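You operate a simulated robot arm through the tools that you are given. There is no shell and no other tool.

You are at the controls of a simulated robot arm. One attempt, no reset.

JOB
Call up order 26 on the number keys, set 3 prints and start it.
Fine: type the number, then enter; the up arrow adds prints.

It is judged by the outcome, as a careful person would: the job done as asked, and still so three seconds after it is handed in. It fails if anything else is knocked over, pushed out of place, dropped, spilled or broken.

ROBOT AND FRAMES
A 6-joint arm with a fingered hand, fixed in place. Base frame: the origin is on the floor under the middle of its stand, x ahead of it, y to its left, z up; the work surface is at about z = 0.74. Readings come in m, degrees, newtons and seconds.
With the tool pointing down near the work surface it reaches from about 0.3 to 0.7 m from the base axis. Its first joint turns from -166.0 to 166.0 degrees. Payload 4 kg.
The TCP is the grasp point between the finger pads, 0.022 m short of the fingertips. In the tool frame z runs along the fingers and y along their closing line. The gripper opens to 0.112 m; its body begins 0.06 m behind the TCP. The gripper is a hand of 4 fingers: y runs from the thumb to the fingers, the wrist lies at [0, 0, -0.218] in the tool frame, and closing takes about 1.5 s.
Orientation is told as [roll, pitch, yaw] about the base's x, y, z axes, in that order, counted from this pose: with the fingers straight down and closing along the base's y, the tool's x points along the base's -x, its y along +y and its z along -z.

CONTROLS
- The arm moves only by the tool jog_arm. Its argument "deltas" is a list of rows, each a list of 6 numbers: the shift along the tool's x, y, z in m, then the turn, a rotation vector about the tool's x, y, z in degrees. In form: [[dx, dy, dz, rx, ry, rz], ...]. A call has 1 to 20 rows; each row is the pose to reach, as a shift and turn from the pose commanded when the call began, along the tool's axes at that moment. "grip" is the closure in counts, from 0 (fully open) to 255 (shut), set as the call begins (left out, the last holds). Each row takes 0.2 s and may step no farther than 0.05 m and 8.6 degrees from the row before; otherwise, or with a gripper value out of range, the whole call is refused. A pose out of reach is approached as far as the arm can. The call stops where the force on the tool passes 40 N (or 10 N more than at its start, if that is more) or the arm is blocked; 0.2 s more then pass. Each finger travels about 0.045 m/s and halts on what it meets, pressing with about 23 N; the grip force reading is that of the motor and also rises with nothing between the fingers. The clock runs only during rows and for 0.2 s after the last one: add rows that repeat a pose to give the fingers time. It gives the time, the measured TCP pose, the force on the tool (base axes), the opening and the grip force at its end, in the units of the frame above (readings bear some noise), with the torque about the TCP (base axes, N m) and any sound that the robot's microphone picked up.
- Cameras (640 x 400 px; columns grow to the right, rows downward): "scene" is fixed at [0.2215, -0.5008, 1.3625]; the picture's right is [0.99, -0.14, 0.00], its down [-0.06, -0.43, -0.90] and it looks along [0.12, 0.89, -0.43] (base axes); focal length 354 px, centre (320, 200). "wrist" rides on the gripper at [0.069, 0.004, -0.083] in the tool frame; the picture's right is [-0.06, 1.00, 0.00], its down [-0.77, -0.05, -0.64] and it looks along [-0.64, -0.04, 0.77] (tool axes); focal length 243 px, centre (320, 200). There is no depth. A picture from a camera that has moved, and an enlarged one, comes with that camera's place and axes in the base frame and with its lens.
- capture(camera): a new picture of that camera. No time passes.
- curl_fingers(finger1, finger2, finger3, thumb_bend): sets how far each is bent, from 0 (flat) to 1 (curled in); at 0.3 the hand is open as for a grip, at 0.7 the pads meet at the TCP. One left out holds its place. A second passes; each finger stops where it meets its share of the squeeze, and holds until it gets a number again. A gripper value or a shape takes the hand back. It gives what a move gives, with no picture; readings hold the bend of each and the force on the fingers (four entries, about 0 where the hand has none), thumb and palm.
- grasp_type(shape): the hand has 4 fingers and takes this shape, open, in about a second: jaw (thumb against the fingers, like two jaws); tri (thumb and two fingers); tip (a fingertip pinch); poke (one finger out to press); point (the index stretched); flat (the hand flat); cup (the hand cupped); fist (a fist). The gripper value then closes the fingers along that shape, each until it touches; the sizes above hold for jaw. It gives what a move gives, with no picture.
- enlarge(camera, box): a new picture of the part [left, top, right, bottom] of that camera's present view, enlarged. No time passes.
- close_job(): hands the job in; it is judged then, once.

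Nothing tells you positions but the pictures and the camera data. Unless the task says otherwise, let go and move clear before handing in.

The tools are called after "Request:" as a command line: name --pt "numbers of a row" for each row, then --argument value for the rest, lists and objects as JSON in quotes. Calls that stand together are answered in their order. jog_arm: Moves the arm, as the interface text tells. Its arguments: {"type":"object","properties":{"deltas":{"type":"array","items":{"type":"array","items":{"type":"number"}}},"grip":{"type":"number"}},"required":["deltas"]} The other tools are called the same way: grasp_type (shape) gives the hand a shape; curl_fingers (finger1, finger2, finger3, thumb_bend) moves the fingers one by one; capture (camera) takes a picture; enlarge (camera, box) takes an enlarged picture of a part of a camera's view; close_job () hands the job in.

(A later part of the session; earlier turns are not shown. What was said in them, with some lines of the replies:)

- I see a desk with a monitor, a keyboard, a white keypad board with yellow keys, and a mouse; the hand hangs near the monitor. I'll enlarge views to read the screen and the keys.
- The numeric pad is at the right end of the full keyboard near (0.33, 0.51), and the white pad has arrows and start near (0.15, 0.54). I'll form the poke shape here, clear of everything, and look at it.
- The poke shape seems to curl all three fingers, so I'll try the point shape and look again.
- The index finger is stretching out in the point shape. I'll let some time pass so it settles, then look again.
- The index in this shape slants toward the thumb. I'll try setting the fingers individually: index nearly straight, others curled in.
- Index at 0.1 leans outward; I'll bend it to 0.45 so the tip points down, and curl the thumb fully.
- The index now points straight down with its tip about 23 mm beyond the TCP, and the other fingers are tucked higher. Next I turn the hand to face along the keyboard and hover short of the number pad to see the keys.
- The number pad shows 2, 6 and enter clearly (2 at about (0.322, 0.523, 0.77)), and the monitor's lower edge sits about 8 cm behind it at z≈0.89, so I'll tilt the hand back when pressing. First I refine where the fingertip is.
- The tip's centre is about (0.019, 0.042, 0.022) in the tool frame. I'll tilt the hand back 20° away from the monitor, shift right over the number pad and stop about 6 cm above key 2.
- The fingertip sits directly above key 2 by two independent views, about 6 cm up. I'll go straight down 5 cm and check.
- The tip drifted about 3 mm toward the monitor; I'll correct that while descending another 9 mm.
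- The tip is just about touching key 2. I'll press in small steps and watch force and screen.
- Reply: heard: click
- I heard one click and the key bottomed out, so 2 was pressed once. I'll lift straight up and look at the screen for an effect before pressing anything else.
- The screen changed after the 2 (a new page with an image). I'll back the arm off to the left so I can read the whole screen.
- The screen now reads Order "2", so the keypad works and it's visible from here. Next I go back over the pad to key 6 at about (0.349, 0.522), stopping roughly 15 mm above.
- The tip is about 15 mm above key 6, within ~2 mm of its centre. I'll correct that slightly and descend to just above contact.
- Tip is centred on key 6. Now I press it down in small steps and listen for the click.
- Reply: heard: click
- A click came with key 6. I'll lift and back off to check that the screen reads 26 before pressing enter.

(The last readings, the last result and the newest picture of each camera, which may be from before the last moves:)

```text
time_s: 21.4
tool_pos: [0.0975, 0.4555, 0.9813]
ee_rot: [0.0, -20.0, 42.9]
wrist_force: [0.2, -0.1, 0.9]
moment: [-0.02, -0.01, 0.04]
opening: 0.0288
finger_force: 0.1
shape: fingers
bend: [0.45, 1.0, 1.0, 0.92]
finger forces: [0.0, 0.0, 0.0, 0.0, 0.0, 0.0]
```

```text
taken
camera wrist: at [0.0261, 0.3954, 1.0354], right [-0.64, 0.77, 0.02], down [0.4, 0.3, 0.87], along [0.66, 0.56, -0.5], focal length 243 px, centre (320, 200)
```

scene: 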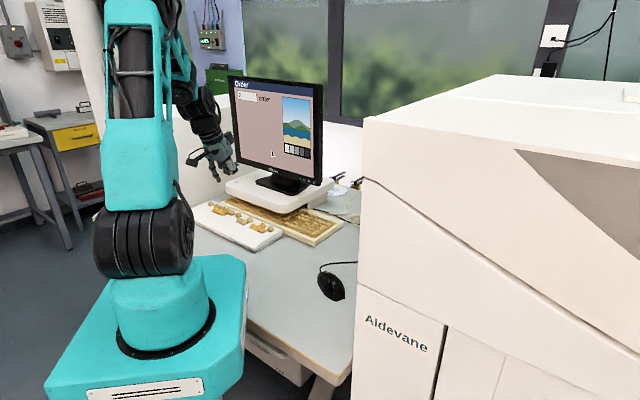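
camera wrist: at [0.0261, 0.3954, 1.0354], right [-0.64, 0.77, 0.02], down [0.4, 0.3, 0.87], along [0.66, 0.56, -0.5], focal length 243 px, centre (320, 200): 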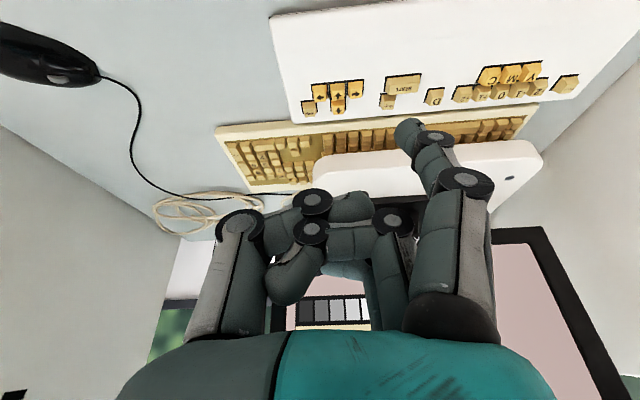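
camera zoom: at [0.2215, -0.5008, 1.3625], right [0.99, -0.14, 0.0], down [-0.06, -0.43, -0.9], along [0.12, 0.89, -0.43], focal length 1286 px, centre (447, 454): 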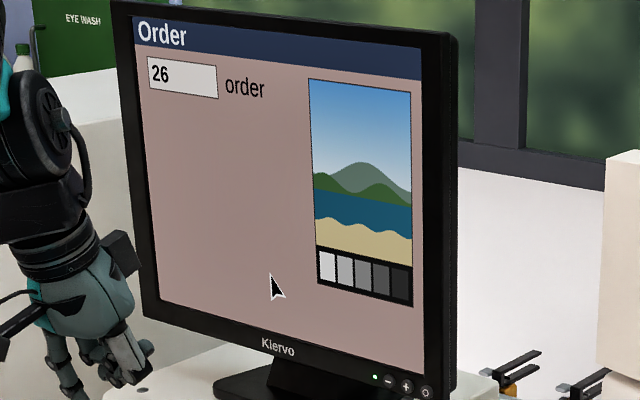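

The screen shows order 26. Now I return to the pad and hover above the enter key at about (0.342, 0.488).

Request:
jog_arm --pt "-0.0258 -0.0265 0.0171 0 0 0" --pt "-0.0517 -0.053 0.0343 0 0 0" --pt "-0.0775 -0.0795 0.0514 0 0 0" --pt "-0.1033 -0.1059 0.0686 0 0 0" --pt "-0.1291 -0.1324 0.0857 0 0 0" --pt "-0.155 -0.1589 0.1029 0 0 0" --pt "-0.1808 -0.1854 0.12 0 0 0" --pt "-0.1685 -0.1854 0.1537 0 0 0" --pt "-0.1563 -0.1854 0.1873 0 0 0" --pt "-0.144 -0.1854 0.221 0 0 0" --pt "-0.144 -0.1854 0.221 0 0 0"

Request:
enlarge --camera "wrist" --box '[290, 30, 530, 180]'

Request:
enlarge --camera "scene" --box '[280, 180, 350, 240]'

```text
time_s: 23.8
tool_pos: [0.3803, 0.4627, 0.8205]
ee_rot: [0.0, -20.0, 43.0]
wrist_force: [0.4, -0.2, -0.7]
moment: [-0.01, 0.03, -0.01]
opening: 0.0288
finger_force: 0.1
shape: fingers
bend: [0.45, 1.0, 1.0, 0.92]
finger forces: [0.0, 0.1, 0.0, 0.0, 0.1, 0.0]
```

```text
2.67 times, centred on (410, 105) of wrist
camera zoom: at [0.3096, 0.4018, 0.8743], right [-0.64, 0.77, 0.02], down [0.4, 0.3, 0.87], along [0.66, 0.56, -0.5], focal length 647 px, centre (80, 453)
```

zoom: 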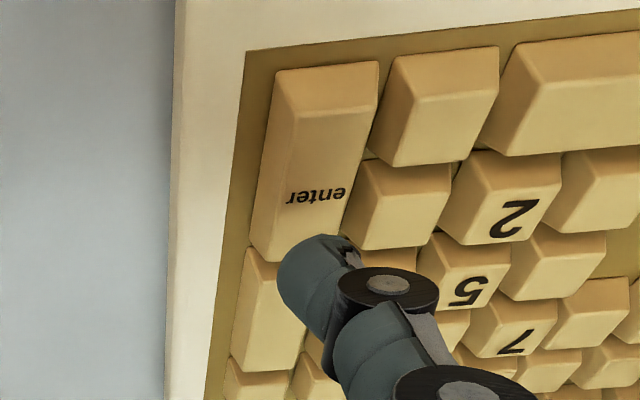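

```text
6.67 times, centred on (315, 210) of scene
camera zoom: at [0.2215, -0.5008, 1.3625], right [0.99, -0.14, 0.0], down [-0.06, -0.43, -0.9], along [0.12, 0.89, -0.43], focal length 2357 px, centre (353, 133)
```

zoom: 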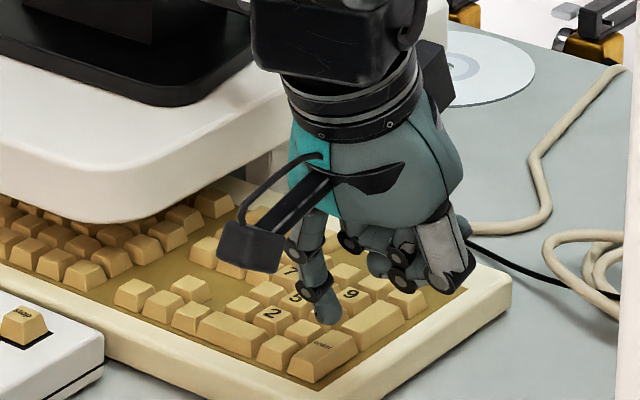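

The tip hangs just above enter, slightly to its near-right side; I'll nudge to its middle while descending to just above contact.

Request:
jog_arm --pt "0.0015 0.0018 0.0055 0 0 0" --pt "0.0031 0.0035 0.0111 0 0 0" --pt "0.0031 0.0035 0.0111 0 0 0"

Request:
enlarge --camera "wrist" --box '[290, 30, 530, 180]'

Request:
enlarge --camera "scene" --box '[280, 190, 340, 240]'

```text
time_s: 24.6
tool_pos: [0.3771, 0.4643, 0.8095]
ee_rot: [0.0, -20.1, 43.0]
wrist_force: [-0.3, -0.3, 0.2]
moment: [-0.03, -0.03, -0.01]
opening: 0.029
finger_force: 0.0
shape: fingers
bend: [0.45, 1.0, 1.0, 0.92]
finger forces: [0.0, 0.1, 0.0, 0.1, 0.0, 0.0]
```

```text
2.67 times, centred on (410, 105) of wrist
camera zoom: at [0.3074, 0.4036, 0.8639], right [-0.64, 0.77, 0.02], down [0.4, 0.3, 0.86], along [0.66, 0.56, -0.5], focal length 647 px, centre (80, 453)
```

zoom: 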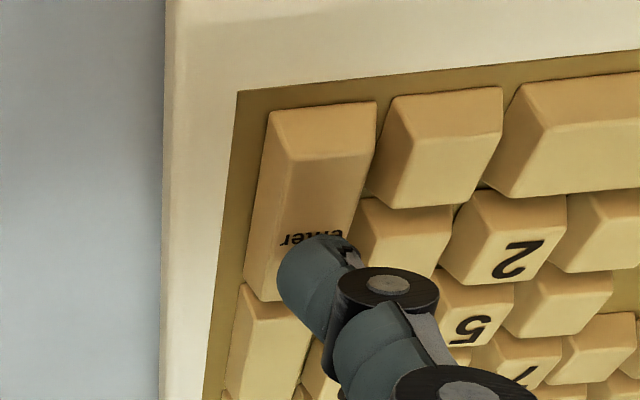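

```text
8.00 times, centred on (310, 215) of scene
camera zoom: at [0.2215, -0.5008, 1.3625], right [0.99, -0.14, 0.0], down [-0.06, -0.43, -0.9], along [0.12, 0.89, -0.43], focal length 2829 px, centre (400, 80)
```

zoom: 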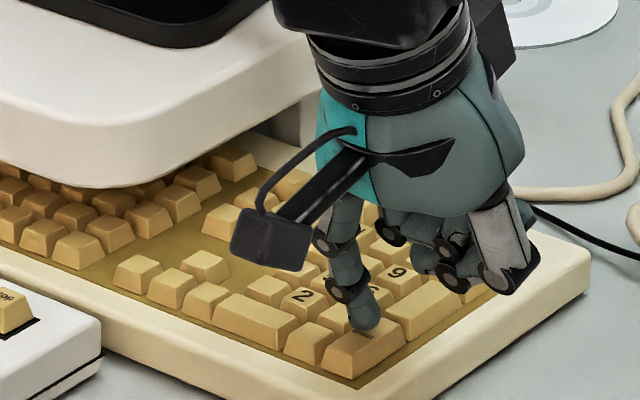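

The tip is over the enter key. Pressing now in small steps.

Request:
jog_arm --pt "0.0009 0 0.0023 0 0 0" --pt "0.0014 0 0.0038 0 0 0" --pt "0.0014 0 0.0038 0 0 0"

```text
time_s: 25.4
tool_pos: [0.378, 0.4633, 0.8059]
ee_rot: [0.0, -20.1, 42.9]
wrist_force: [0.3, -0.6, 0.2]
moment: [0.01, -0.03, 0.02]
opening: 0.029
finger_force: 0.0
shape: fingers
bend: [0.45, 1.0, 1.0, 0.92]
finger forces: [0.5, 0.1, 0.0, 0.1, 0.0, 0.0]
```

Request:
jog_arm --pt "0.0007 0 0.0019 0 0 0" --pt "0.0007 0 0.0019 0 0 0"

```text
time_s: 26.0
tool_pos: [0.3768, 0.4626, 0.8046]
ee_rot: [0.1, -20.0, 43.0]
wrist_force: [0.6, 0.1, 1.1]
moment: [0.05, 0.03, -0.02]
opening: 0.0292
finger_force: 0.2
shape: fingers
bend: [0.45, 1.0, 1.0, 0.92]
finger forces: [0.7, 0.0, 0.0, 0.0, 0.0, 0.0]
heard: click
```

Enter clicked. I'll lift and back off to read the screen.

Request:
jog_arm --pt "-0.0085 0 -0.0235 0 0 0" --pt "-0.0222 0 -0.0611 0 0 0" --pt "-0.0359 0 -0.0987 0 0 0" --pt "-0.0101 0.0265 -0.1158 0 0 0" --pt "0.0158 0.053 -0.133 0 0 0" --pt "0.0416 0.0795 -0.1501 0 0 0" --pt "0.0674 0.1059 -0.1673 0 0 0" --pt "0.0932 0.1324 -0.1844 0 0 0" --pt "0.1191 0.1589 -0.2016 0 0 0" --pt "0.1449 0.1854 -0.2187 0 0 0"

Request:
enlarge --camera "scene" --box '[225, 75, 345, 185]'

Request:
capture --camera "wrist"

Request:
enlarge --camera "wrist" --box '[260, 60, 460, 185]'

```text
time_s: 28.2
tool_pos: [0.0995, 0.4549, 0.959]
ee_rot: [0.0, -20.0, 42.9]
wrist_force: [-0.1, -0.3, -0.2]
moment: [0.02, -0.04, -0.01]
opening: 0.0292
finger_force: 0.0
shape: fingers
bend: [0.45, 1.0, 1.0, 0.92]
finger forces: [0.0, 0.0, 0.0, 0.0, 0.0, 0.0]
```

```text
3.64 times, centred on (285, 130) of scene
camera zoom: at [0.2215, -0.5008, 1.3625], right [0.99, -0.14, 0.0], down [-0.06, -0.43, -0.9], along [0.12, 0.89, -0.43], focal length 1286 px, centre (447, 454)
```

zoom: 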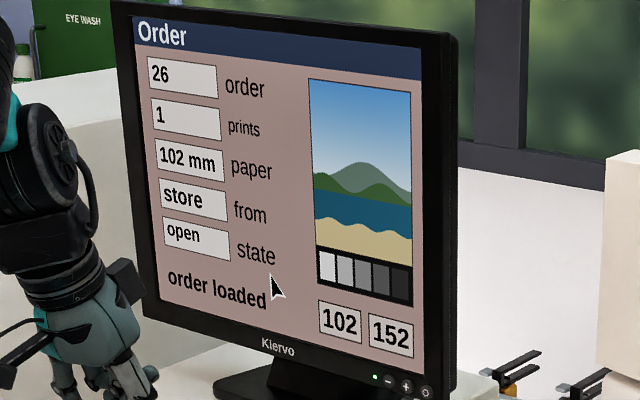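

```text
taken
camera wrist: at [0.0279, 0.3953, 1.0139], right [-0.64, 0.77, 0.02], down [0.4, 0.3, 0.87], along [0.66, 0.56, -0.5], focal length 243 px, centre (320, 200)
```

wrist: 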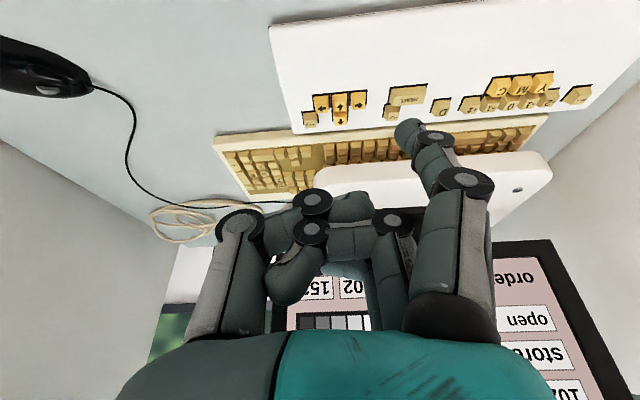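

```text
3.20 times, centred on (360, 122) of wrist
camera zoom: at [0.0279, 0.3953, 1.0139], right [-0.64, 0.77, 0.02], down [0.4, 0.3, 0.87], along [0.66, 0.56, -0.5], focal length 776 px, centre (192, 448)
```

zoom: 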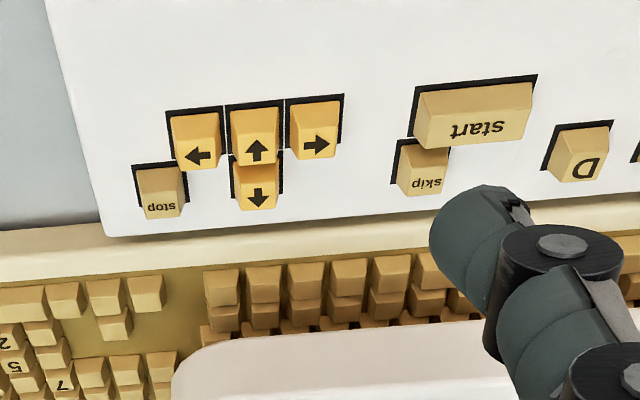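

Order 26 is loaded with prints at 1, so the up arrow needs two presses. I'll move above the up-arrow key on the white pad (about (0.170, 0.555)) at ~5 cm height and re-measure.

Request:
jog_arm --pt "-0.0178 -0.0035 0.0272 0 0 0" --pt "-0.0356 -0.0071 0.0544 0 0 0" --pt "-0.0533 -0.0106 0.0817 0 0 0" --pt "-0.0711 -0.0142 0.1089 0 0 0" --pt "-0.0889 -0.0177 0.1361 0 0 0" --pt "-0.0889 -0.0177 0.1361 0 0 0"

Request:
enlarge --camera "wrist" --box '[290, 0, 530, 150]'

Request:
enlarge --camera "scene" --box '[210, 150, 310, 250]'

```text
time_s: 29.6
tool_pos: [0.2031, 0.5312, 0.8602]
ee_rot: [0.0, -19.9, 43.0]
wrist_force: [0.1, 0.1, 0.2]
moment: [-0.01, -0.02, 0.03]
opening: 0.0291
finger_force: 0.0
shape: fingers
bend: [0.45, 1.0, 1.0, 0.92]
finger forces: [0.0, 0.0, 0.0, 0.0, 0.0, 0.0]
```

```text
2.67 times, centred on (410, 75) of wrist
camera zoom: at [0.1339, 0.4719, 0.9151], right [-0.64, 0.77, 0.02], down [0.4, 0.3, 0.86], along [0.66, 0.56, -0.5], focal length 647 px, centre (80, 533)
```

zoom: 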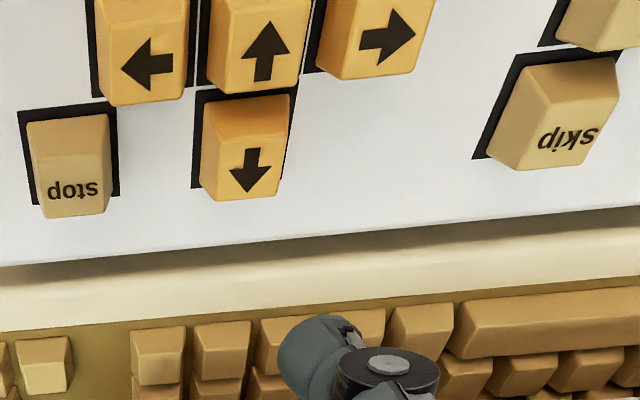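

```text
4.00 times, centred on (260, 200) of scene
camera zoom: at [0.2215, -0.5008, 1.3625], right [0.99, -0.14, 0.0], down [-0.06, -0.43, -0.9], along [0.12, 0.89, -0.43], focal length 1414 px, centre (560, 200)
```

zoom: 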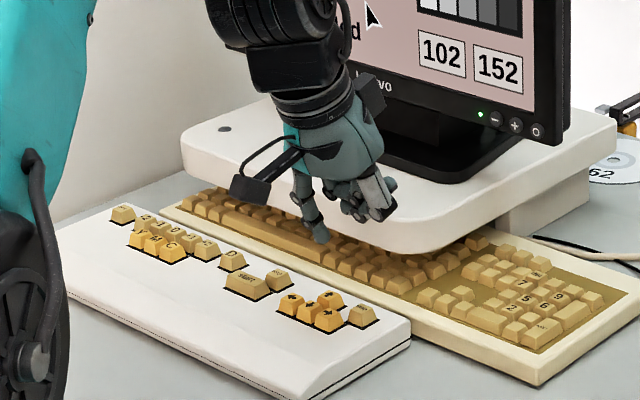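

The up arrow's top is near (0.172, 0.557, 0.773) by these views. I'll shift slightly and go down 3 cm for a closer alignment check.

Request:
jog_arm --pt "0.0042 -0.0009 0.0155 0 0 0" --pt "0.0083 -0.0018 0.031 0 0 0" --pt "0.0083 -0.0018 0.031 0 0 0"

Request:
enlarge --camera "wrist" --box '[290, 30, 530, 180]'

Request:
enlarge --camera "scene" --box '[245, 185, 325, 245]'

```text
time_s: 30.4
tool_pos: [0.2075, 0.5303, 0.8291]
ee_rot: [0.0, -20.0, 43.0]
wrist_force: [-0.1, -0.5, -0.1]
moment: [0.03, 0.02, -0.02]
opening: 0.0291
finger_force: 0.0
shape: fingers
bend: [0.45, 1.0, 1.0, 0.92]
finger forces: [0.1, 0.1, 0.1, 0.0, 0.1, 0.0]
```

```text
2.67 times, centred on (410, 105) of wrist
camera zoom: at [0.1369, 0.4707, 0.8828], right [-0.64, 0.77, 0.02], down [0.4, 0.3, 0.86], along [0.66, 0.56, -0.5], focal length 647 px, centre (80, 453)
```

zoom: 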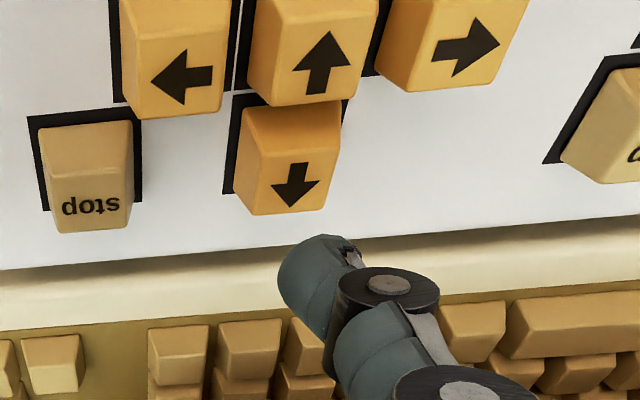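

```text
6.67 times, centred on (285, 215) of scene
camera zoom: at [0.2215, -0.5008, 1.3625], right [0.99, -0.14, 0.0], down [-0.06, -0.43, -0.9], along [0.12, 0.89, -0.43], focal length 2357 px, centre (553, 100)
```

zoom: 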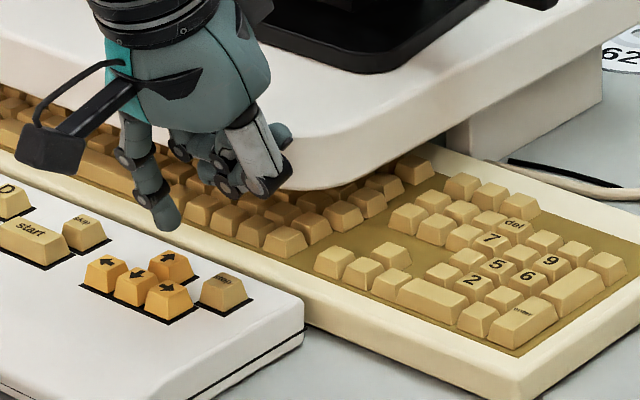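

Views agree on the up arrow at about (0.173, 0.557, 0.775). I'll nudge 2–3 mm toward it and lower to a few mm above contact.

Request:
jog_arm --pt "0.0008 0.0006 0.0063 0 0 0" --pt "0.0017 0.0012 0.0127 0 0 0" --pt "0.0017 0.0012 0.0127 0 0 0"

Request:
enlarge --camera "wrist" --box '[290, 30, 530, 180]'

Request:
enlarge --camera "scene" --box '[245, 190, 305, 240]'

```text
time_s: 31.2
tool_pos: [0.2093, 0.5341, 0.8165]
ee_rot: [-0.1, -20.0, 43.0]
wrist_force: [0.6, -0.6, 1.0]
moment: [0.01, -0.01, 0.0]
opening: 0.0289
finger_force: 0.1
shape: fingers
bend: [0.45, 1.0, 1.0, 0.92]
finger forces: [0.1, 0.0, 0.0, 0.0, 0.1, 0.0]
```

```text
2.67 times, centred on (410, 105) of wrist
camera zoom: at [0.1375, 0.4736, 0.8707], right [-0.64, 0.77, 0.02], down [0.4, 0.3, 0.86], along [0.66, 0.56, -0.5], focal length 647 px, centre (80, 453)
```

zoom: 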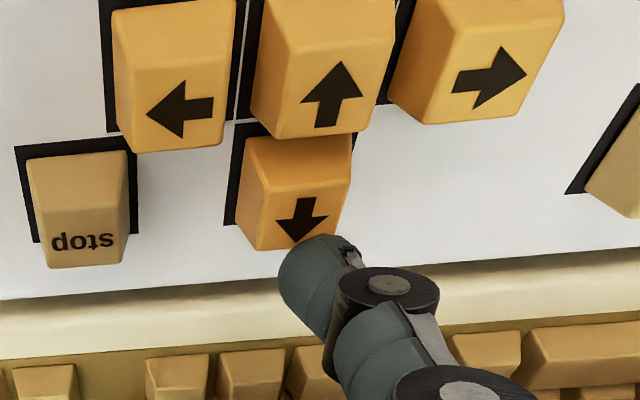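

```text
8.00 times, centred on (275, 215) of scene
camera zoom: at [0.2215, -0.5008, 1.3625], right [0.99, -0.14, 0.0], down [-0.06, -0.43, -0.9], along [0.12, 0.89, -0.43], focal length 2829 px, centre (680, 80)
```

zoom: 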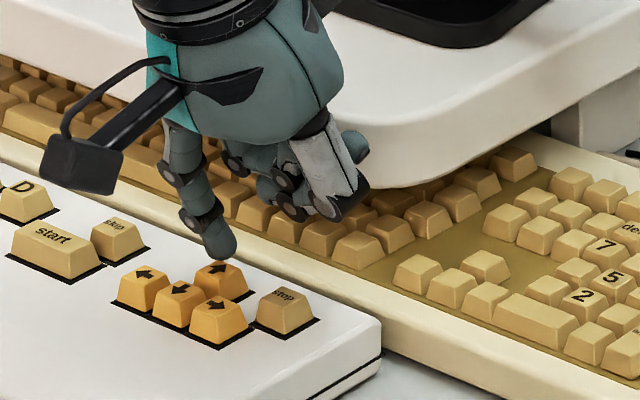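

Request:
enlarge --camera "scene" --box '[252, 212, 288, 236]'

Request:
enlarge --camera "wrist" --box '[360, 60, 460, 130]'

```text
16.00 times, centred on (270, 224) of scene
camera zoom: at [0.2215, -0.5008, 1.3625], right [0.99, -0.14, 0.0], down [-0.06, -0.43, -0.9], along [0.12, 0.89, -0.43], focal length 5658 px, centre (1120, -184)
```

zoom: 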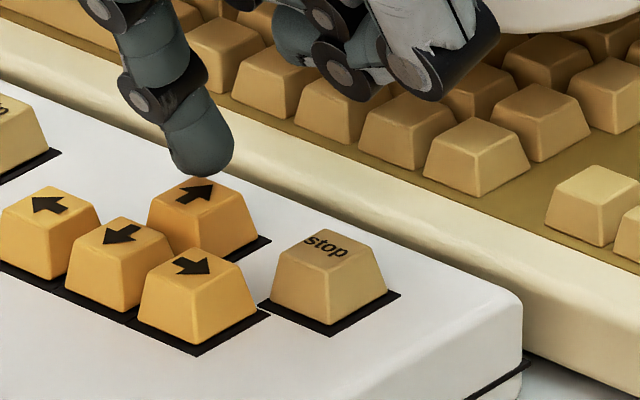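

```text
5.71 times, centred on (410, 95) of wrist
camera zoom: at [0.1375, 0.4736, 0.8707], right [-0.64, 0.77, 0.02], down [0.4, 0.3, 0.86], along [0.66, 0.56, -0.5], focal length 1386 px, centre (-194, 800)
```

zoom: 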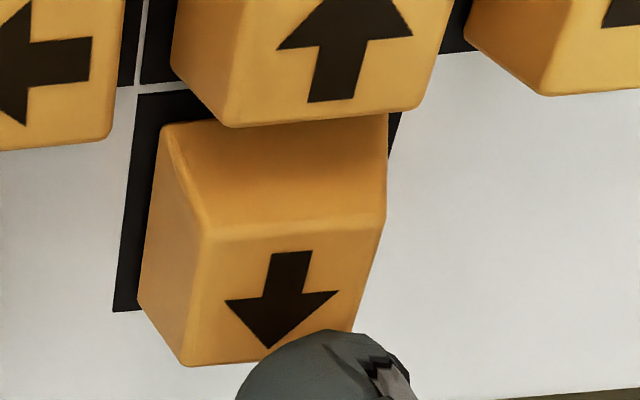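

The refined views put the tip within about 1 mm of the up-arrow's centre, roughly 4.5 mm above it. Now I press down in small steps.

Request:
jog_arm --pt "0.0007 0 0.0019 0 0 0" --pt "0.0014 0 0.0038 0 0 0" --pt "0.0014 0 0.0038 0 0 0"

```text
time_s: 32.0
tool_pos: [0.2069, 0.5329, 0.8147]
ee_rot: [0.1, -20.1, 43.0]
wrist_force: [0.0, 0.7, -0.6]
moment: [0.01, 0.01, -0.04]
opening: 0.0288
finger_force: 0.4
shape: fingers
bend: [0.45, 1.0, 1.0, 0.92]
finger forces: [0.5, 0.0, 0.1, 0.0, 0.1, 0.1]
```

Request:
jog_arm --pt "0.0007 0 0.0019 0 0 0" --pt "0.0007 0 0.0019 0 0 0"

Request:
enlarge --camera "scene" --box '[252, 212, 288, 236]'

Request:
enlarge --camera "scene" --box '[225, 75, 345, 185]'

```text
time_s: 32.6
tool_pos: [0.2081, 0.5331, 0.8125]
ee_rot: [0.0, -20.0, 43.0]
wrist_force: [-0.3, -0.1, 0.7]
moment: [-0.03, 0.05, 0.03]
opening: 0.0289
finger_force: 0.8
shape: fingers
bend: [0.45, 1.0, 1.0, 0.92]
finger forces: [0.6, 0.0, 0.1, 0.0, 0.0, 0.0]
heard: click
```

```text
16.00 times, centred on (270, 224) of scene
camera zoom: at [0.2215, -0.5008, 1.3625], right [0.99, -0.14, 0.0], down [-0.06, -0.43, -0.9], along [0.12, 0.89, -0.43], focal length 5658 px, centre (1120, -184)
```

zoom: 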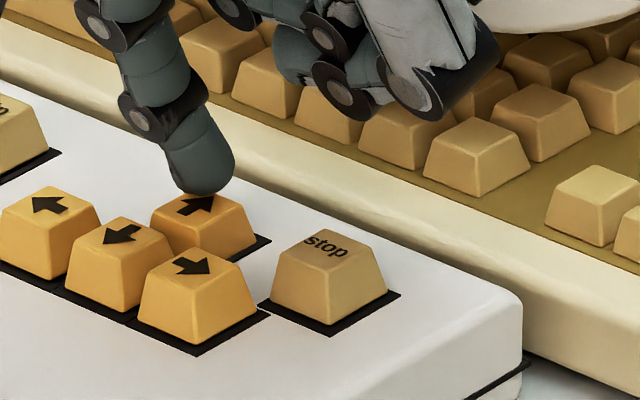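

```text
3.64 times, centred on (285, 130) of scene
camera zoom: at [0.2215, -0.5008, 1.3625], right [0.99, -0.14, 0.0], down [-0.06, -0.43, -0.9], along [0.12, 0.89, -0.43], focal length 1286 px, centre (447, 454)
```

zoom: 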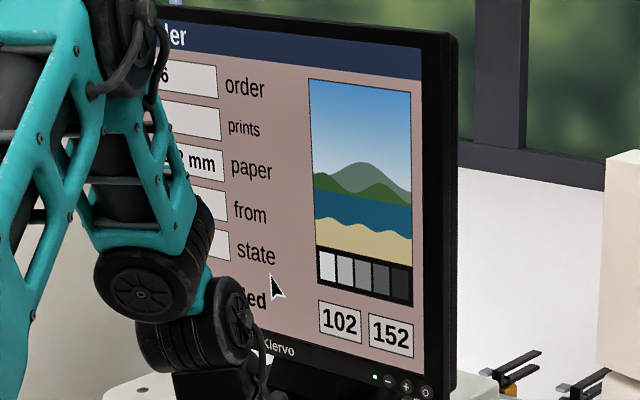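

A click came and the key is depressed under the tip. I'll lift clear and check the prints count before the second press.

Request:
jog_arm --pt "-0.0034 0 -0.0094 0 0 0" --pt "-0.0085 0 -0.0235 0 0 0" --pt "-0.0171 0 -0.047 0 0 0" --pt "0.0181 0.0177 -0.0803 0 0 0" --pt "0.0541 0.0177 -0.1083 0 0 0" --pt "0.0841 0.0177 -0.1361 0 0 0" --pt "0.0841 0.0177 -0.1361 0 0 0"

Request:
enlarge --camera "scene" --box '[225, 75, 345, 185]'

```text
refused: row 4 steps farther than a row can; nothing moved
```

```text
3.64 times, centred on (285, 130) of scene
camera zoom: at [0.2215, -0.5008, 1.3625], right [0.99, -0.14, 0.0], down [-0.06, -0.43, -0.9], along [0.12, 0.89, -0.43], focal length 1286 px, centre (447, 454)
```

zoom: 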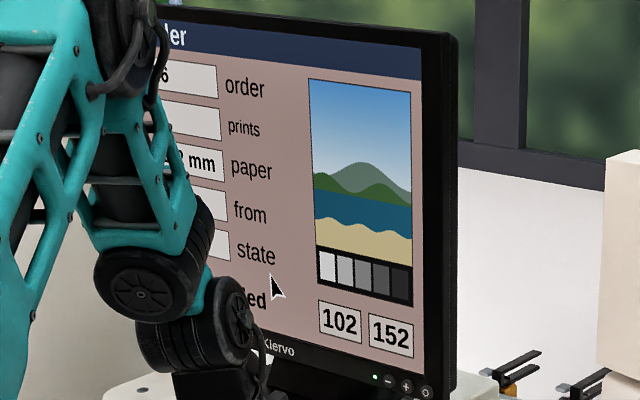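

One row was too long and the call was refused, so the finger is still on the key. I'll redo the lift and retreat with smaller steps.

Request:
jog_arm --pt "-0.0034 0 -0.0094 0 0 0" --pt "-0.0085 0 -0.0235 0 0 0" --pt "-0.0171 0 -0.047 0 0 0" --pt "0.0081 0.007 -0.07 0 0 0" --pt "0.0331 0.012 -0.093 0 0 0" --pt "0.0581 0.0177 -0.116 0 0 0" --pt "0.0841 0.0177 -0.1361 0 0 0" --pt "0.0841 0.0177 -0.1361 0 0 0"

Request:
enlarge --camera "scene" --box '[225, 75, 345, 185]'

```text
time_s: 34.4
tool_pos: [0.1017, 0.4585, 0.9116]
ee_rot: [0.0, -20.0, 43.1]
wrist_force: [-0.2, 0.0, -0.2]
moment: [0.02, -0.01, -0.03]
opening: 0.029
finger_force: 0.0
shape: fingers
bend: [0.45, 1.0, 1.0, 0.92]
finger forces: [0.1, 0.0, 0.0, 0.1, 0.0, 0.0]
```

```text
3.64 times, centred on (285, 130) of scene
camera zoom: at [0.2215, -0.5008, 1.3625], right [0.99, -0.14, 0.0], down [-0.06, -0.43, -0.9], along [0.12, 0.89, -0.43], focal length 1286 px, centre (447, 454)
```

zoom: 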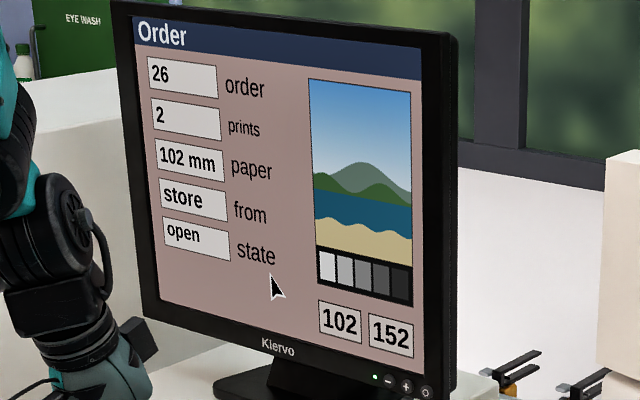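

Prints now shows 2, so one more press is needed. I'll return along the same path to about 12 mm above the pressed point.

Request:
jog_arm --pt "-0.026 0 0.0201 0 0 0" --pt "-0.051 -0.0057 0.0431 0 0 0" --pt "-0.076 -0.0107 0.0661 0 0 0" --pt "-0.1012 -0.0177 0.0891 0 0 0" --pt "-0.0926 -0.0177 0.1126 0 0 0" --pt "-0.0882 -0.0177 0.1248 0 0 0" --pt "-0.0882 -0.0177 0.1248 0 0 0"

Request:
enlarge --camera "wrist" --box '[290, 30, 530, 180]'

Request:
enlarge --camera "scene" --box '[252, 212, 288, 236]'

```text
time_s: 36.0
tool_pos: [0.2104, 0.5313, 0.8263]
ee_rot: [0.0, -20.0, 43.1]
wrist_force: [-0.4, -0.5, -0.4]
moment: [-0.01, 0.01, 0.01]
opening: 0.0291
finger_force: 0.1
shape: fingers
bend: [0.45, 1.0, 1.0, 0.92]
finger forces: [0.0, 0.1, 0.0, 0.0, 0.0, 0.1]
```

```text
2.67 times, centred on (410, 105) of wrist
camera zoom: at [0.1395, 0.4709, 0.8805], right [-0.64, 0.77, 0.02], down [0.4, 0.3, 0.86], along [0.66, 0.56, -0.5], focal length 647 px, centre (80, 453)
```

zoom: 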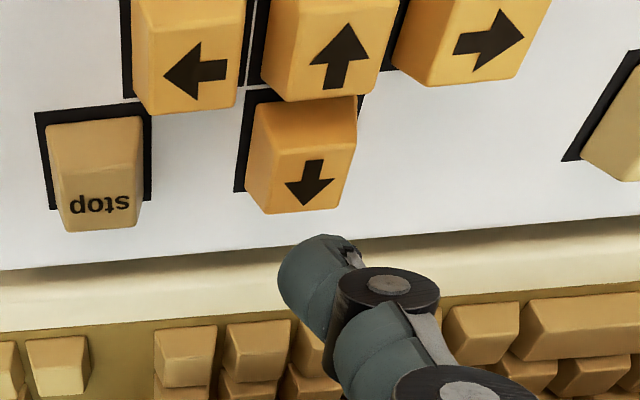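

```text
16.00 times, centred on (270, 224) of scene
camera zoom: at [0.2215, -0.5008, 1.3625], right [0.99, -0.14, 0.0], down [-0.06, -0.43, -0.9], along [0.12, 0.89, -0.43], focal length 5658 px, centre (1120, -184)
```

zoom: 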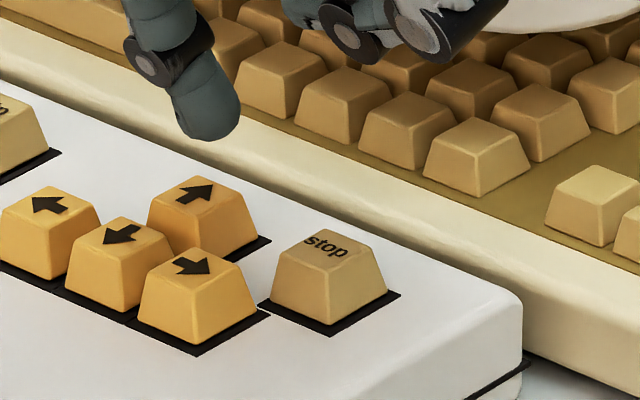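

The tip came back about 3–4 mm off (a bit right and near); I'll correct that and descend to just above the up arrow.

Request:
jog_arm --pt "0.0016 0.0018 0.0045 0 0 0" --pt "0.0031 0.0037 0.0091 0 0 0" --pt "0.0031 0.0037 0.0091 0 0 0"

Request:
enlarge --camera "wrist" --box '[290, 30, 530, 180]'

Request:
enlarge --camera "scene" --box '[252, 212, 288, 236]'

```text
time_s: 36.8
tool_pos: [0.2068, 0.5368, 0.8151]
ee_rot: [0.1, -20.0, 42.9]
wrist_force: [-0.6, 0.2, 0.2]
moment: [0.01, 0.03, 0.03]
opening: 0.0288
finger_force: 0.0
shape: fingers
bend: [0.45, 1.0, 1.0, 0.92]
finger forces: [0.1, 0.0, 0.0, 0.0, 0.1, 0.1]
```

```text
2.67 times, centred on (410, 105) of wrist
camera zoom: at [0.1366, 0.4755, 0.8699], right [-0.64, 0.77, 0.02], down [0.4, 0.3, 0.87], along [0.66, 0.56, -0.5], focal length 647 px, centre (80, 453)
```

zoom: 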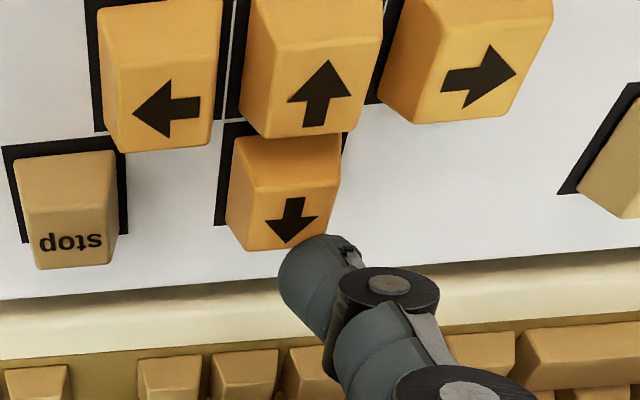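

```text
16.00 times, centred on (270, 224) of scene
camera zoom: at [0.2215, -0.5008, 1.3625], right [0.99, -0.14, 0.0], down [-0.06, -0.43, -0.9], along [0.12, 0.89, -0.43], focal length 5658 px, centre (1120, -184)
```

zoom: 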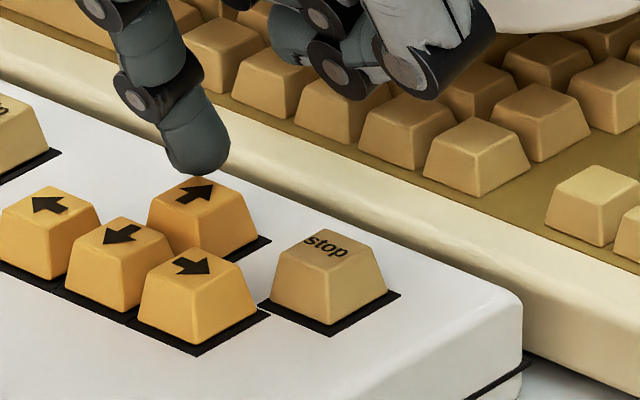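

Nearly centred, 1.5 mm too far; I'll fix that while closing most of the gap, then press.

Request:
jog_arm --pt "0.0017 -0.0017 0.0026 0 0 0" --pt "0.0017 -0.0017 0.0026 0 0 0"

```text
time_s: 37.4
tool_pos: [0.2086, 0.5345, 0.8118]
ee_rot: [-0.1, -20.1, 43.0]
wrist_force: [-0.4, 1.0, 1.4]
moment: [0.03, 0.03, -0.05]
opening: 0.0294
finger_force: 0.6
shape: fingers
bend: [0.44, 1.0, 1.0, 0.92]
finger forces: [0.8, 0.0, 0.1, 0.0, 0.0, 0.1]
```

Request:
jog_arm --pt "0.0003 0 0.0009 0 0 0" --pt "0.0005 0 0.0014 0 0 0"

Request:
enlarge --camera "scene" --box '[252, 212, 288, 236]'

```text
time_s: 38.0
tool_pos: [0.205, 0.535, 0.8105]
ee_rot: [-0.1, -20.0, 43.0]
wrist_force: [-0.6, 0.0, 1.9]
moment: [0.05, 0.02, 0.0]
opening: 0.0291
finger_force: 1.0
shape: fingers
bend: [0.45, 1.0, 1.0, 0.92]
finger forces: [0.9, 0.0, 0.1, 0.1, 0.0, 0.1]
heard: click
```

```text
16.00 times, centred on (270, 224) of scene
camera zoom: at [0.2215, -0.5008, 1.3625], right [0.99, -0.14, 0.0], down [-0.06, -0.43, -0.9], along [0.12, 0.89, -0.43], focal length 5658 px, centre (1120, -184)
```

zoom: 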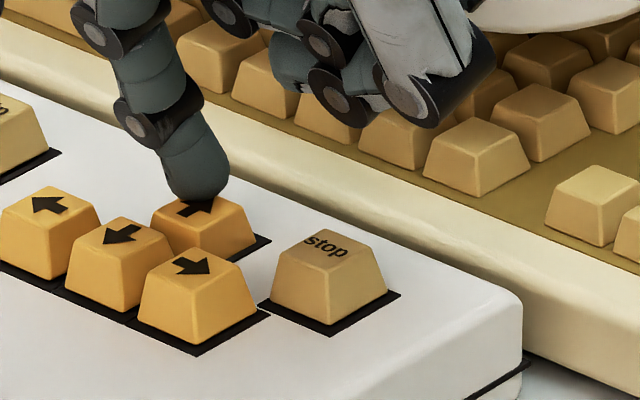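

The second click came. I'll lift straight up and retreat the same way to confirm the count is 3.

Request:
jog_arm --pt "-0.0034 0 -0.0094 0 0 0" --pt "-0.0085 0 -0.0235 0 0 0" --pt "-0.0171 0 -0.047 0 0 0" --pt "0.0081 0.007 -0.07 0 0 0" --pt "0.0331 0.012 -0.093 0 0 0" --pt "0.0581 0.0177 -0.116 0 0 0" --pt "0.0841 0.0177 -0.1361 0 0 0" --pt "0.0841 0.0177 -0.1361 0 0 0"

Request:
enlarge --camera "scene" --box '[225, 75, 345, 185]'

Request:
enlarge --camera "wrist" --box '[260, 40, 460, 165]'

Request:
enlarge --camera "scene" --box '[225, 195, 273, 227]'

```text
time_s: 39.8
tool_pos: [0.1009, 0.4637, 0.9085]
ee_rot: [0.0, -19.9, 43.0]
wrist_force: [0.3, -0.1, -0.9]
moment: [0.03, 0.03, -0.04]
opening: 0.0289
finger_force: 0.2
shape: fingers
bend: [0.45, 1.0, 1.0, 0.92]
finger forces: [0.1, 0.0, 0.0, 0.1, 0.0, 0.0]
```

```text
3.64 times, centred on (285, 130) of scene
camera zoom: at [0.2215, -0.5008, 1.3625], right [0.99, -0.14, 0.0], down [-0.06, -0.43, -0.9], along [0.12, 0.89, -0.43], focal length 1286 px, centre (447, 454)
```

zoom: 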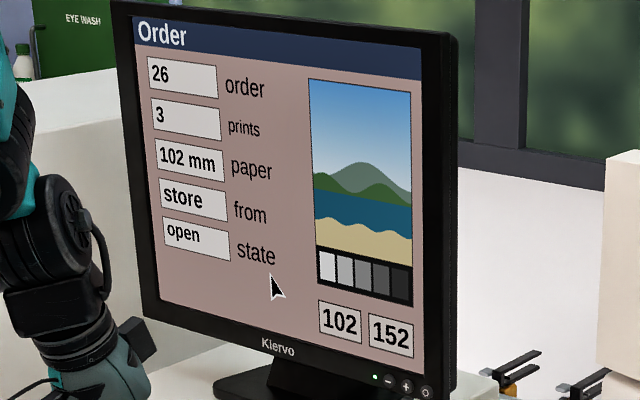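

```text
3.20 times, centred on (360, 102) of wrist
camera zoom: at [0.0307, 0.4035, 0.9639], right [-0.64, 0.77, 0.02], down [0.4, 0.3, 0.87], along [0.66, 0.56, -0.5], focal length 776 px, centre (192, 512)
```

zoom: 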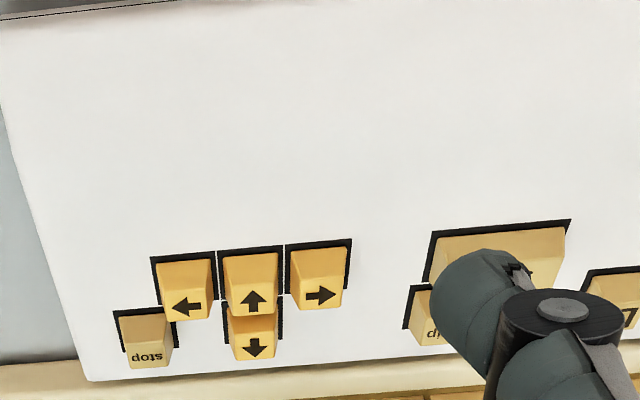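

```text
12.50 times, centred on (249, 211) of scene
camera zoom: at [0.2215, -0.5008, 1.3625], right [0.99, -0.14, 0.0], down [-0.06, -0.43, -0.9], along [0.12, 0.89, -0.43], focal length 4420 px, centre (1208, 62)
```

zoom: 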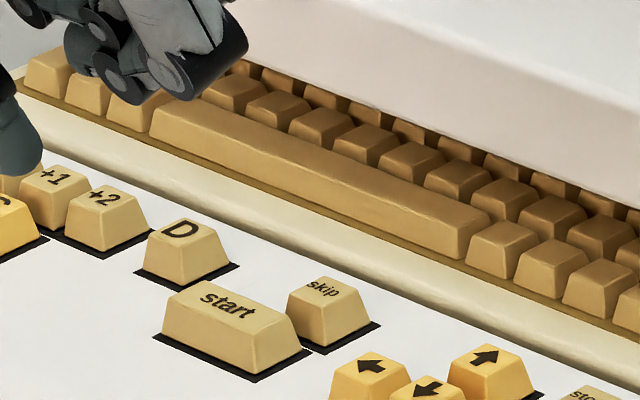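

The screen shows 26 with 3 prints. The start key sits at about (0.100, 0.598, 0.774); I'll hover about 3 cm above it and check alignment.

Request:
jog_arm --pt "-0.018 0.0144 0.0245 0 0 0" --pt "-0.036 0.0287 0.049 0 0 0" --pt "-0.054 0.0431 0.0735 0 0 0" --pt "-0.072 0.0574 0.098 0 0 0" --pt "-0.072 0.0574 0.098 0 0 0"

Request:
enlarge --camera "wrist" --box '[290, 20, 530, 170]'

Request:
enlarge --camera "scene" --box '[225, 195, 273, 227]'

```text
time_s: 41.0
tool_pos: [0.1377, 0.5745, 0.8428]
ee_rot: [0.0, -20.0, 43.0]
wrist_force: [0.1, -0.1, 0.5]
moment: [0.02, 0.01, 0.02]
opening: 0.029
finger_force: 0.1
shape: fingers
bend: [0.45, 1.0, 1.0, 0.92]
finger forces: [0.1, 0.1, 0.0, 0.0, 0.0, 0.0]
```

```text
2.67 times, centred on (410, 95) of wrist
camera zoom: at [0.0676, 0.5146, 0.8975], right [-0.64, 0.77, 0.02], down [0.4, 0.3, 0.87], along [0.66, 0.56, -0.5], focal length 647 px, centre (80, 480)
```

zoom: 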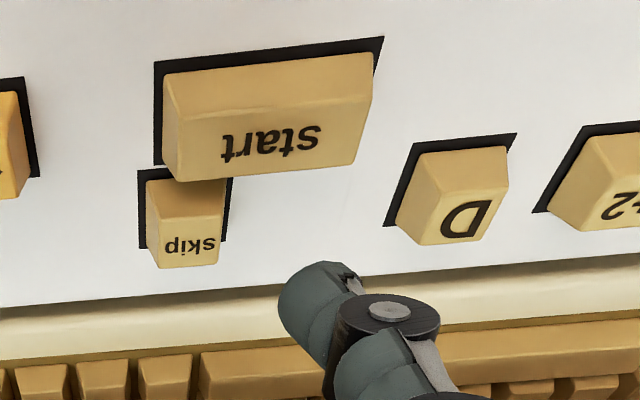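

```text
12.50 times, centred on (249, 211) of scene
camera zoom: at [0.2215, -0.5008, 1.3625], right [0.99, -0.14, 0.0], down [-0.06, -0.43, -0.9], along [0.12, 0.89, -0.43], focal length 4420 px, centre (1208, 62)
```

zoom: 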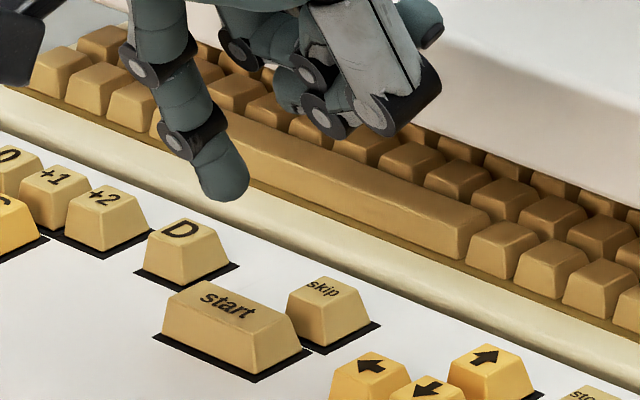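

The tip is over the start key within 2 mm; I'll lower it to a few mm above contact.

Request:
jog_arm --pt "0.0055 0 0.0118 0 0 0" --pt "0.011 -0.0001 0.0237 0 0 0" --pt "0.011 -0.0001 0.0237 0 0 0"

Request:
enlarge --camera "wrist" --box '[290, 20, 530, 170]'

Request:
enlarge --camera "scene" --box '[225, 195, 273, 227]'

```text
time_s: 41.8
tool_pos: [0.1353, 0.5709, 0.8157]
ee_rot: [0.0, -20.0, 43.0]
wrist_force: [-0.5, 0.1, -0.1]
moment: [0.01, -0.01, -0.04]
opening: 0.0291
finger_force: 0.1
shape: fingers
bend: [0.45, 1.0, 1.0, 0.92]
finger forces: [0.0, 0.0, 0.0, 0.1, 0.0, 0.0]
```

```text
2.67 times, centred on (410, 95) of wrist
camera zoom: at [0.0652, 0.5104, 0.8706], right [-0.64, 0.77, 0.02], down [0.4, 0.31, 0.86], along [0.66, 0.56, -0.5], focal length 647 px, centre (80, 480)
```

zoom: 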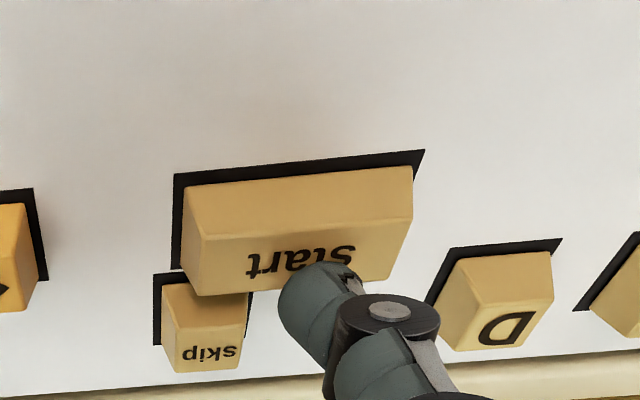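

```text
12.50 times, centred on (249, 211) of scene
camera zoom: at [0.2215, -0.5008, 1.3625], right [0.99, -0.14, 0.0], down [-0.06, -0.43, -0.9], along [0.12, 0.89, -0.43], focal length 4420 px, centre (1208, 62)
```

zoom: 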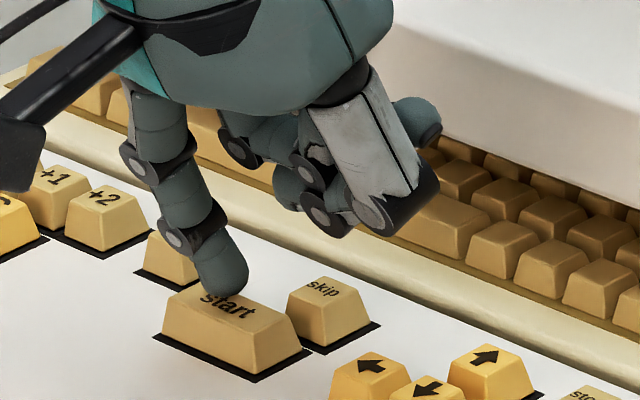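

The tip is about 3 mm near-side of the start key's centre; I'll shift that while closing the gap, then press.

Request:
jog_arm --pt "-0.0021 0.0015 0.0019 0 0 0" --pt "-0.0016 0.0015 0.0038 0 0 0" --pt "-0.0016 0.0015 0.0038 0 0 0"

Request:
enlarge --camera "scene" --box '[225, 195, 273, 227]'

```text
time_s: 42.6
tool_pos: [0.1371, 0.5746, 0.8125]
ee_rot: [0.0, -19.9, 42.9]
wrist_force: [-0.5, -0.2, 0.4]
moment: [0.02, 0.04, -0.01]
opening: 0.029
finger_force: 0.7
shape: fingers
bend: [0.45, 1.0, 1.0, 0.92]
finger forces: [0.6, 0.1, 0.1, 0.0, 0.1, 0.1]
```

```text
12.50 times, centred on (249, 211) of scene
camera zoom: at [0.2215, -0.5008, 1.3625], right [0.99, -0.14, 0.0], down [-0.06, -0.43, -0.9], along [0.12, 0.89, -0.43], focal length 4420 px, centre (1208, 62)
```

zoom: 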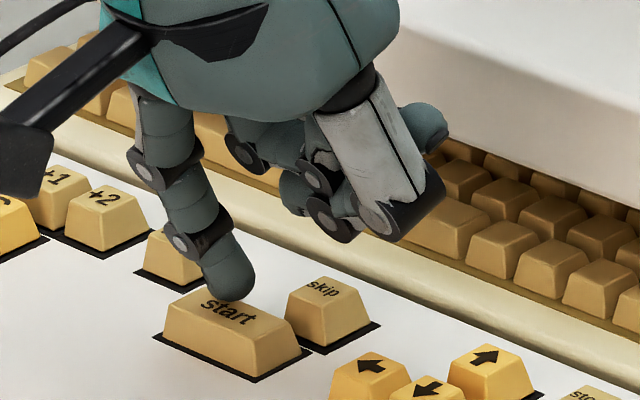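

Contact is just starting on the start key's top face. Pressing another 2 mm.

Request:
jog_arm --pt "0.0003 0 0.0009 0 0 0" --pt "0.0007 0 0.0019 0 0 0"

```text
time_s: 43.2
tool_pos: [0.1379, 0.5741, 0.8104]
ee_rot: [0.0, -20.1, 43.0]
wrist_force: [-1.1, -0.9, 2.1]
moment: [0.04, 0.09, 0.02]
opening: 0.029
finger_force: 1.7
shape: fingers
bend: [0.45, 1.0, 1.0, 0.92]
finger forces: [2.3, 0.1, 0.1, 0.0, 0.0, 0.0]
heard: click
```

A click came from start. I'll lift straight up, retreat, and read the screen.

Request:
jog_arm --pt "-0.0034 0 -0.0094 0 0 0" --pt "-0.0085 0 -0.0235 0 0 0" --pt "-0.0171 0 -0.047 0 0 0" --pt "0.0081 -0.005 -0.07 0 0 0" --pt "0.0331 -0.02 -0.093 0 0 0" --pt "0.0581 -0.035 -0.116 0 0 0" --pt "0.0821 -0.045 -0.136 0 0 0" --pt "0.0821 -0.045 -0.136 0 0 0"

Request:
enlarge --camera "scene" --box '[225, 75, 345, 185]'

Request:
capture --camera "scene"

```text
time_s: 45.0
tool_pos: [0.077, 0.4571, 0.914]
ee_rot: [-0.1, -20.1, 43.0]
wrist_force: [0.9, 0.1, 0.2]
moment: [0.01, 0.0, 0.02]
opening: 0.0288
finger_force: 0.1
shape: fingers
bend: [0.45, 1.0, 1.0, 0.92]
finger forces: [0.0, 0.0, 0.0, 0.1, 0.0, 0.1]
```

```text
3.64 times, centred on (285, 130) of scene
camera zoom: at [0.2215, -0.5008, 1.3625], right [0.99, -0.14, 0.0], down [-0.06, -0.43, -0.9], along [0.12, 0.89, -0.43], focal length 1286 px, centre (447, 454)
```

zoom: 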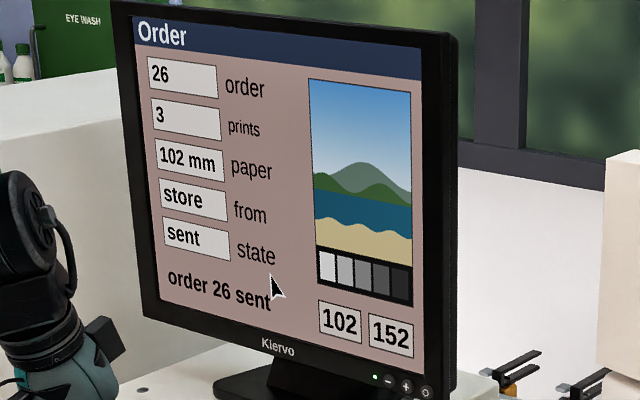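

```text
taken
```

scene: 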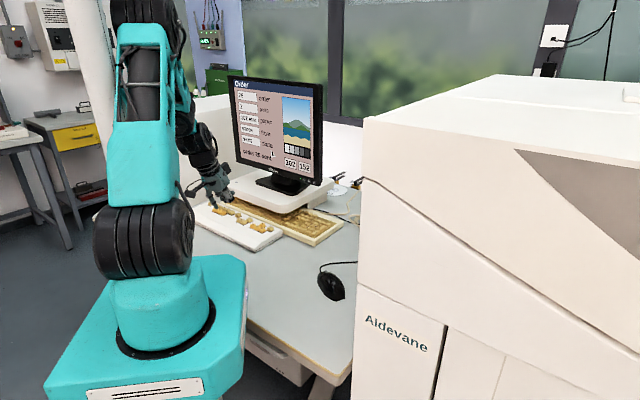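

The screen reads "order 26 sent" with 3 prints and state "sent". I'll raise the hand clear of the desk, confirm once more that nothing is out of place, and then hand in.

Request:
jog_arm --pt "-0.0137 0 -0.0376 0 0 0" --pt "-0.0274 0 -0.0752 0 0 0" --pt "-0.041 0 -0.1128 0 0 0" --pt "-0.041 0 -0.1128 0 0 0" --pt "-0.041 0 -0.1128 0 0 0" --pt "-0.041 0 -0.1128 0 0 0" --pt "-0.041 0 -0.1128 0 0 0"

Request:
enlarge --camera "scene" --box '[180, 75, 360, 255]'

```text
time_s: 46.6
tool_pos: [0.08, 0.4579, 1.0311]
ee_rot: [-0.2, -19.9, 42.8]
wrist_force: [0.2, 0.1, 0.2]
moment: [-0.03, -0.02, 0.01]
opening: 0.0288
finger_force: 0.1
shape: fingers
bend: [0.45, 1.0, 1.0, 0.92]
finger forces: [0.1, 0.0, 0.1, 0.1, 0.0, 0.1]
```

```text
2.22 times, centred on (270, 165) of scene
camera zoom: at [0.2215, -0.5008, 1.3625], right [0.99, -0.14, 0.0], down [-0.06, -0.43, -0.9], along [0.12, 0.89, -0.43], focal length 786 px, centre (431, 278)
```

zoom: 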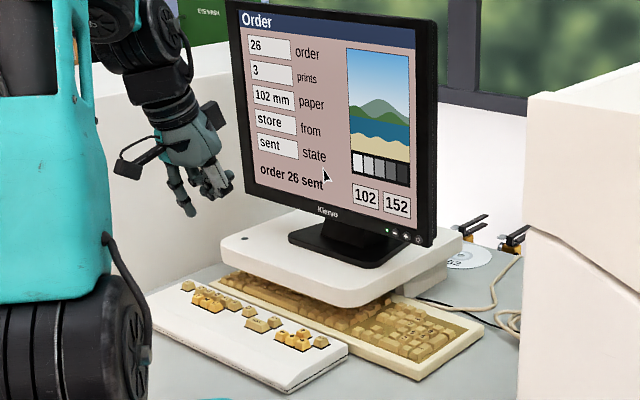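

Order 26 with 3 prints is shown as sent, the hand is clear of everything, and the keyboard, pad and monitor are where they were. I'm handing the job in.

Request:
close_job

```text
The job is handed in.
```

Order 26 was called up on the number keys, set to 3 prints and started. The screen now reads "order 26 sent", with prints at 3 and state "sent".

I typed 2 and 6, then enter. The order loaded with 1 print, so I pressed the up arrow twice and then start. I confirmed the order number and the count on screen before starting.

Before handing in, I lifted the hand clear of the desk. In the last picture the keyboard, key pad and monitor were where they started.
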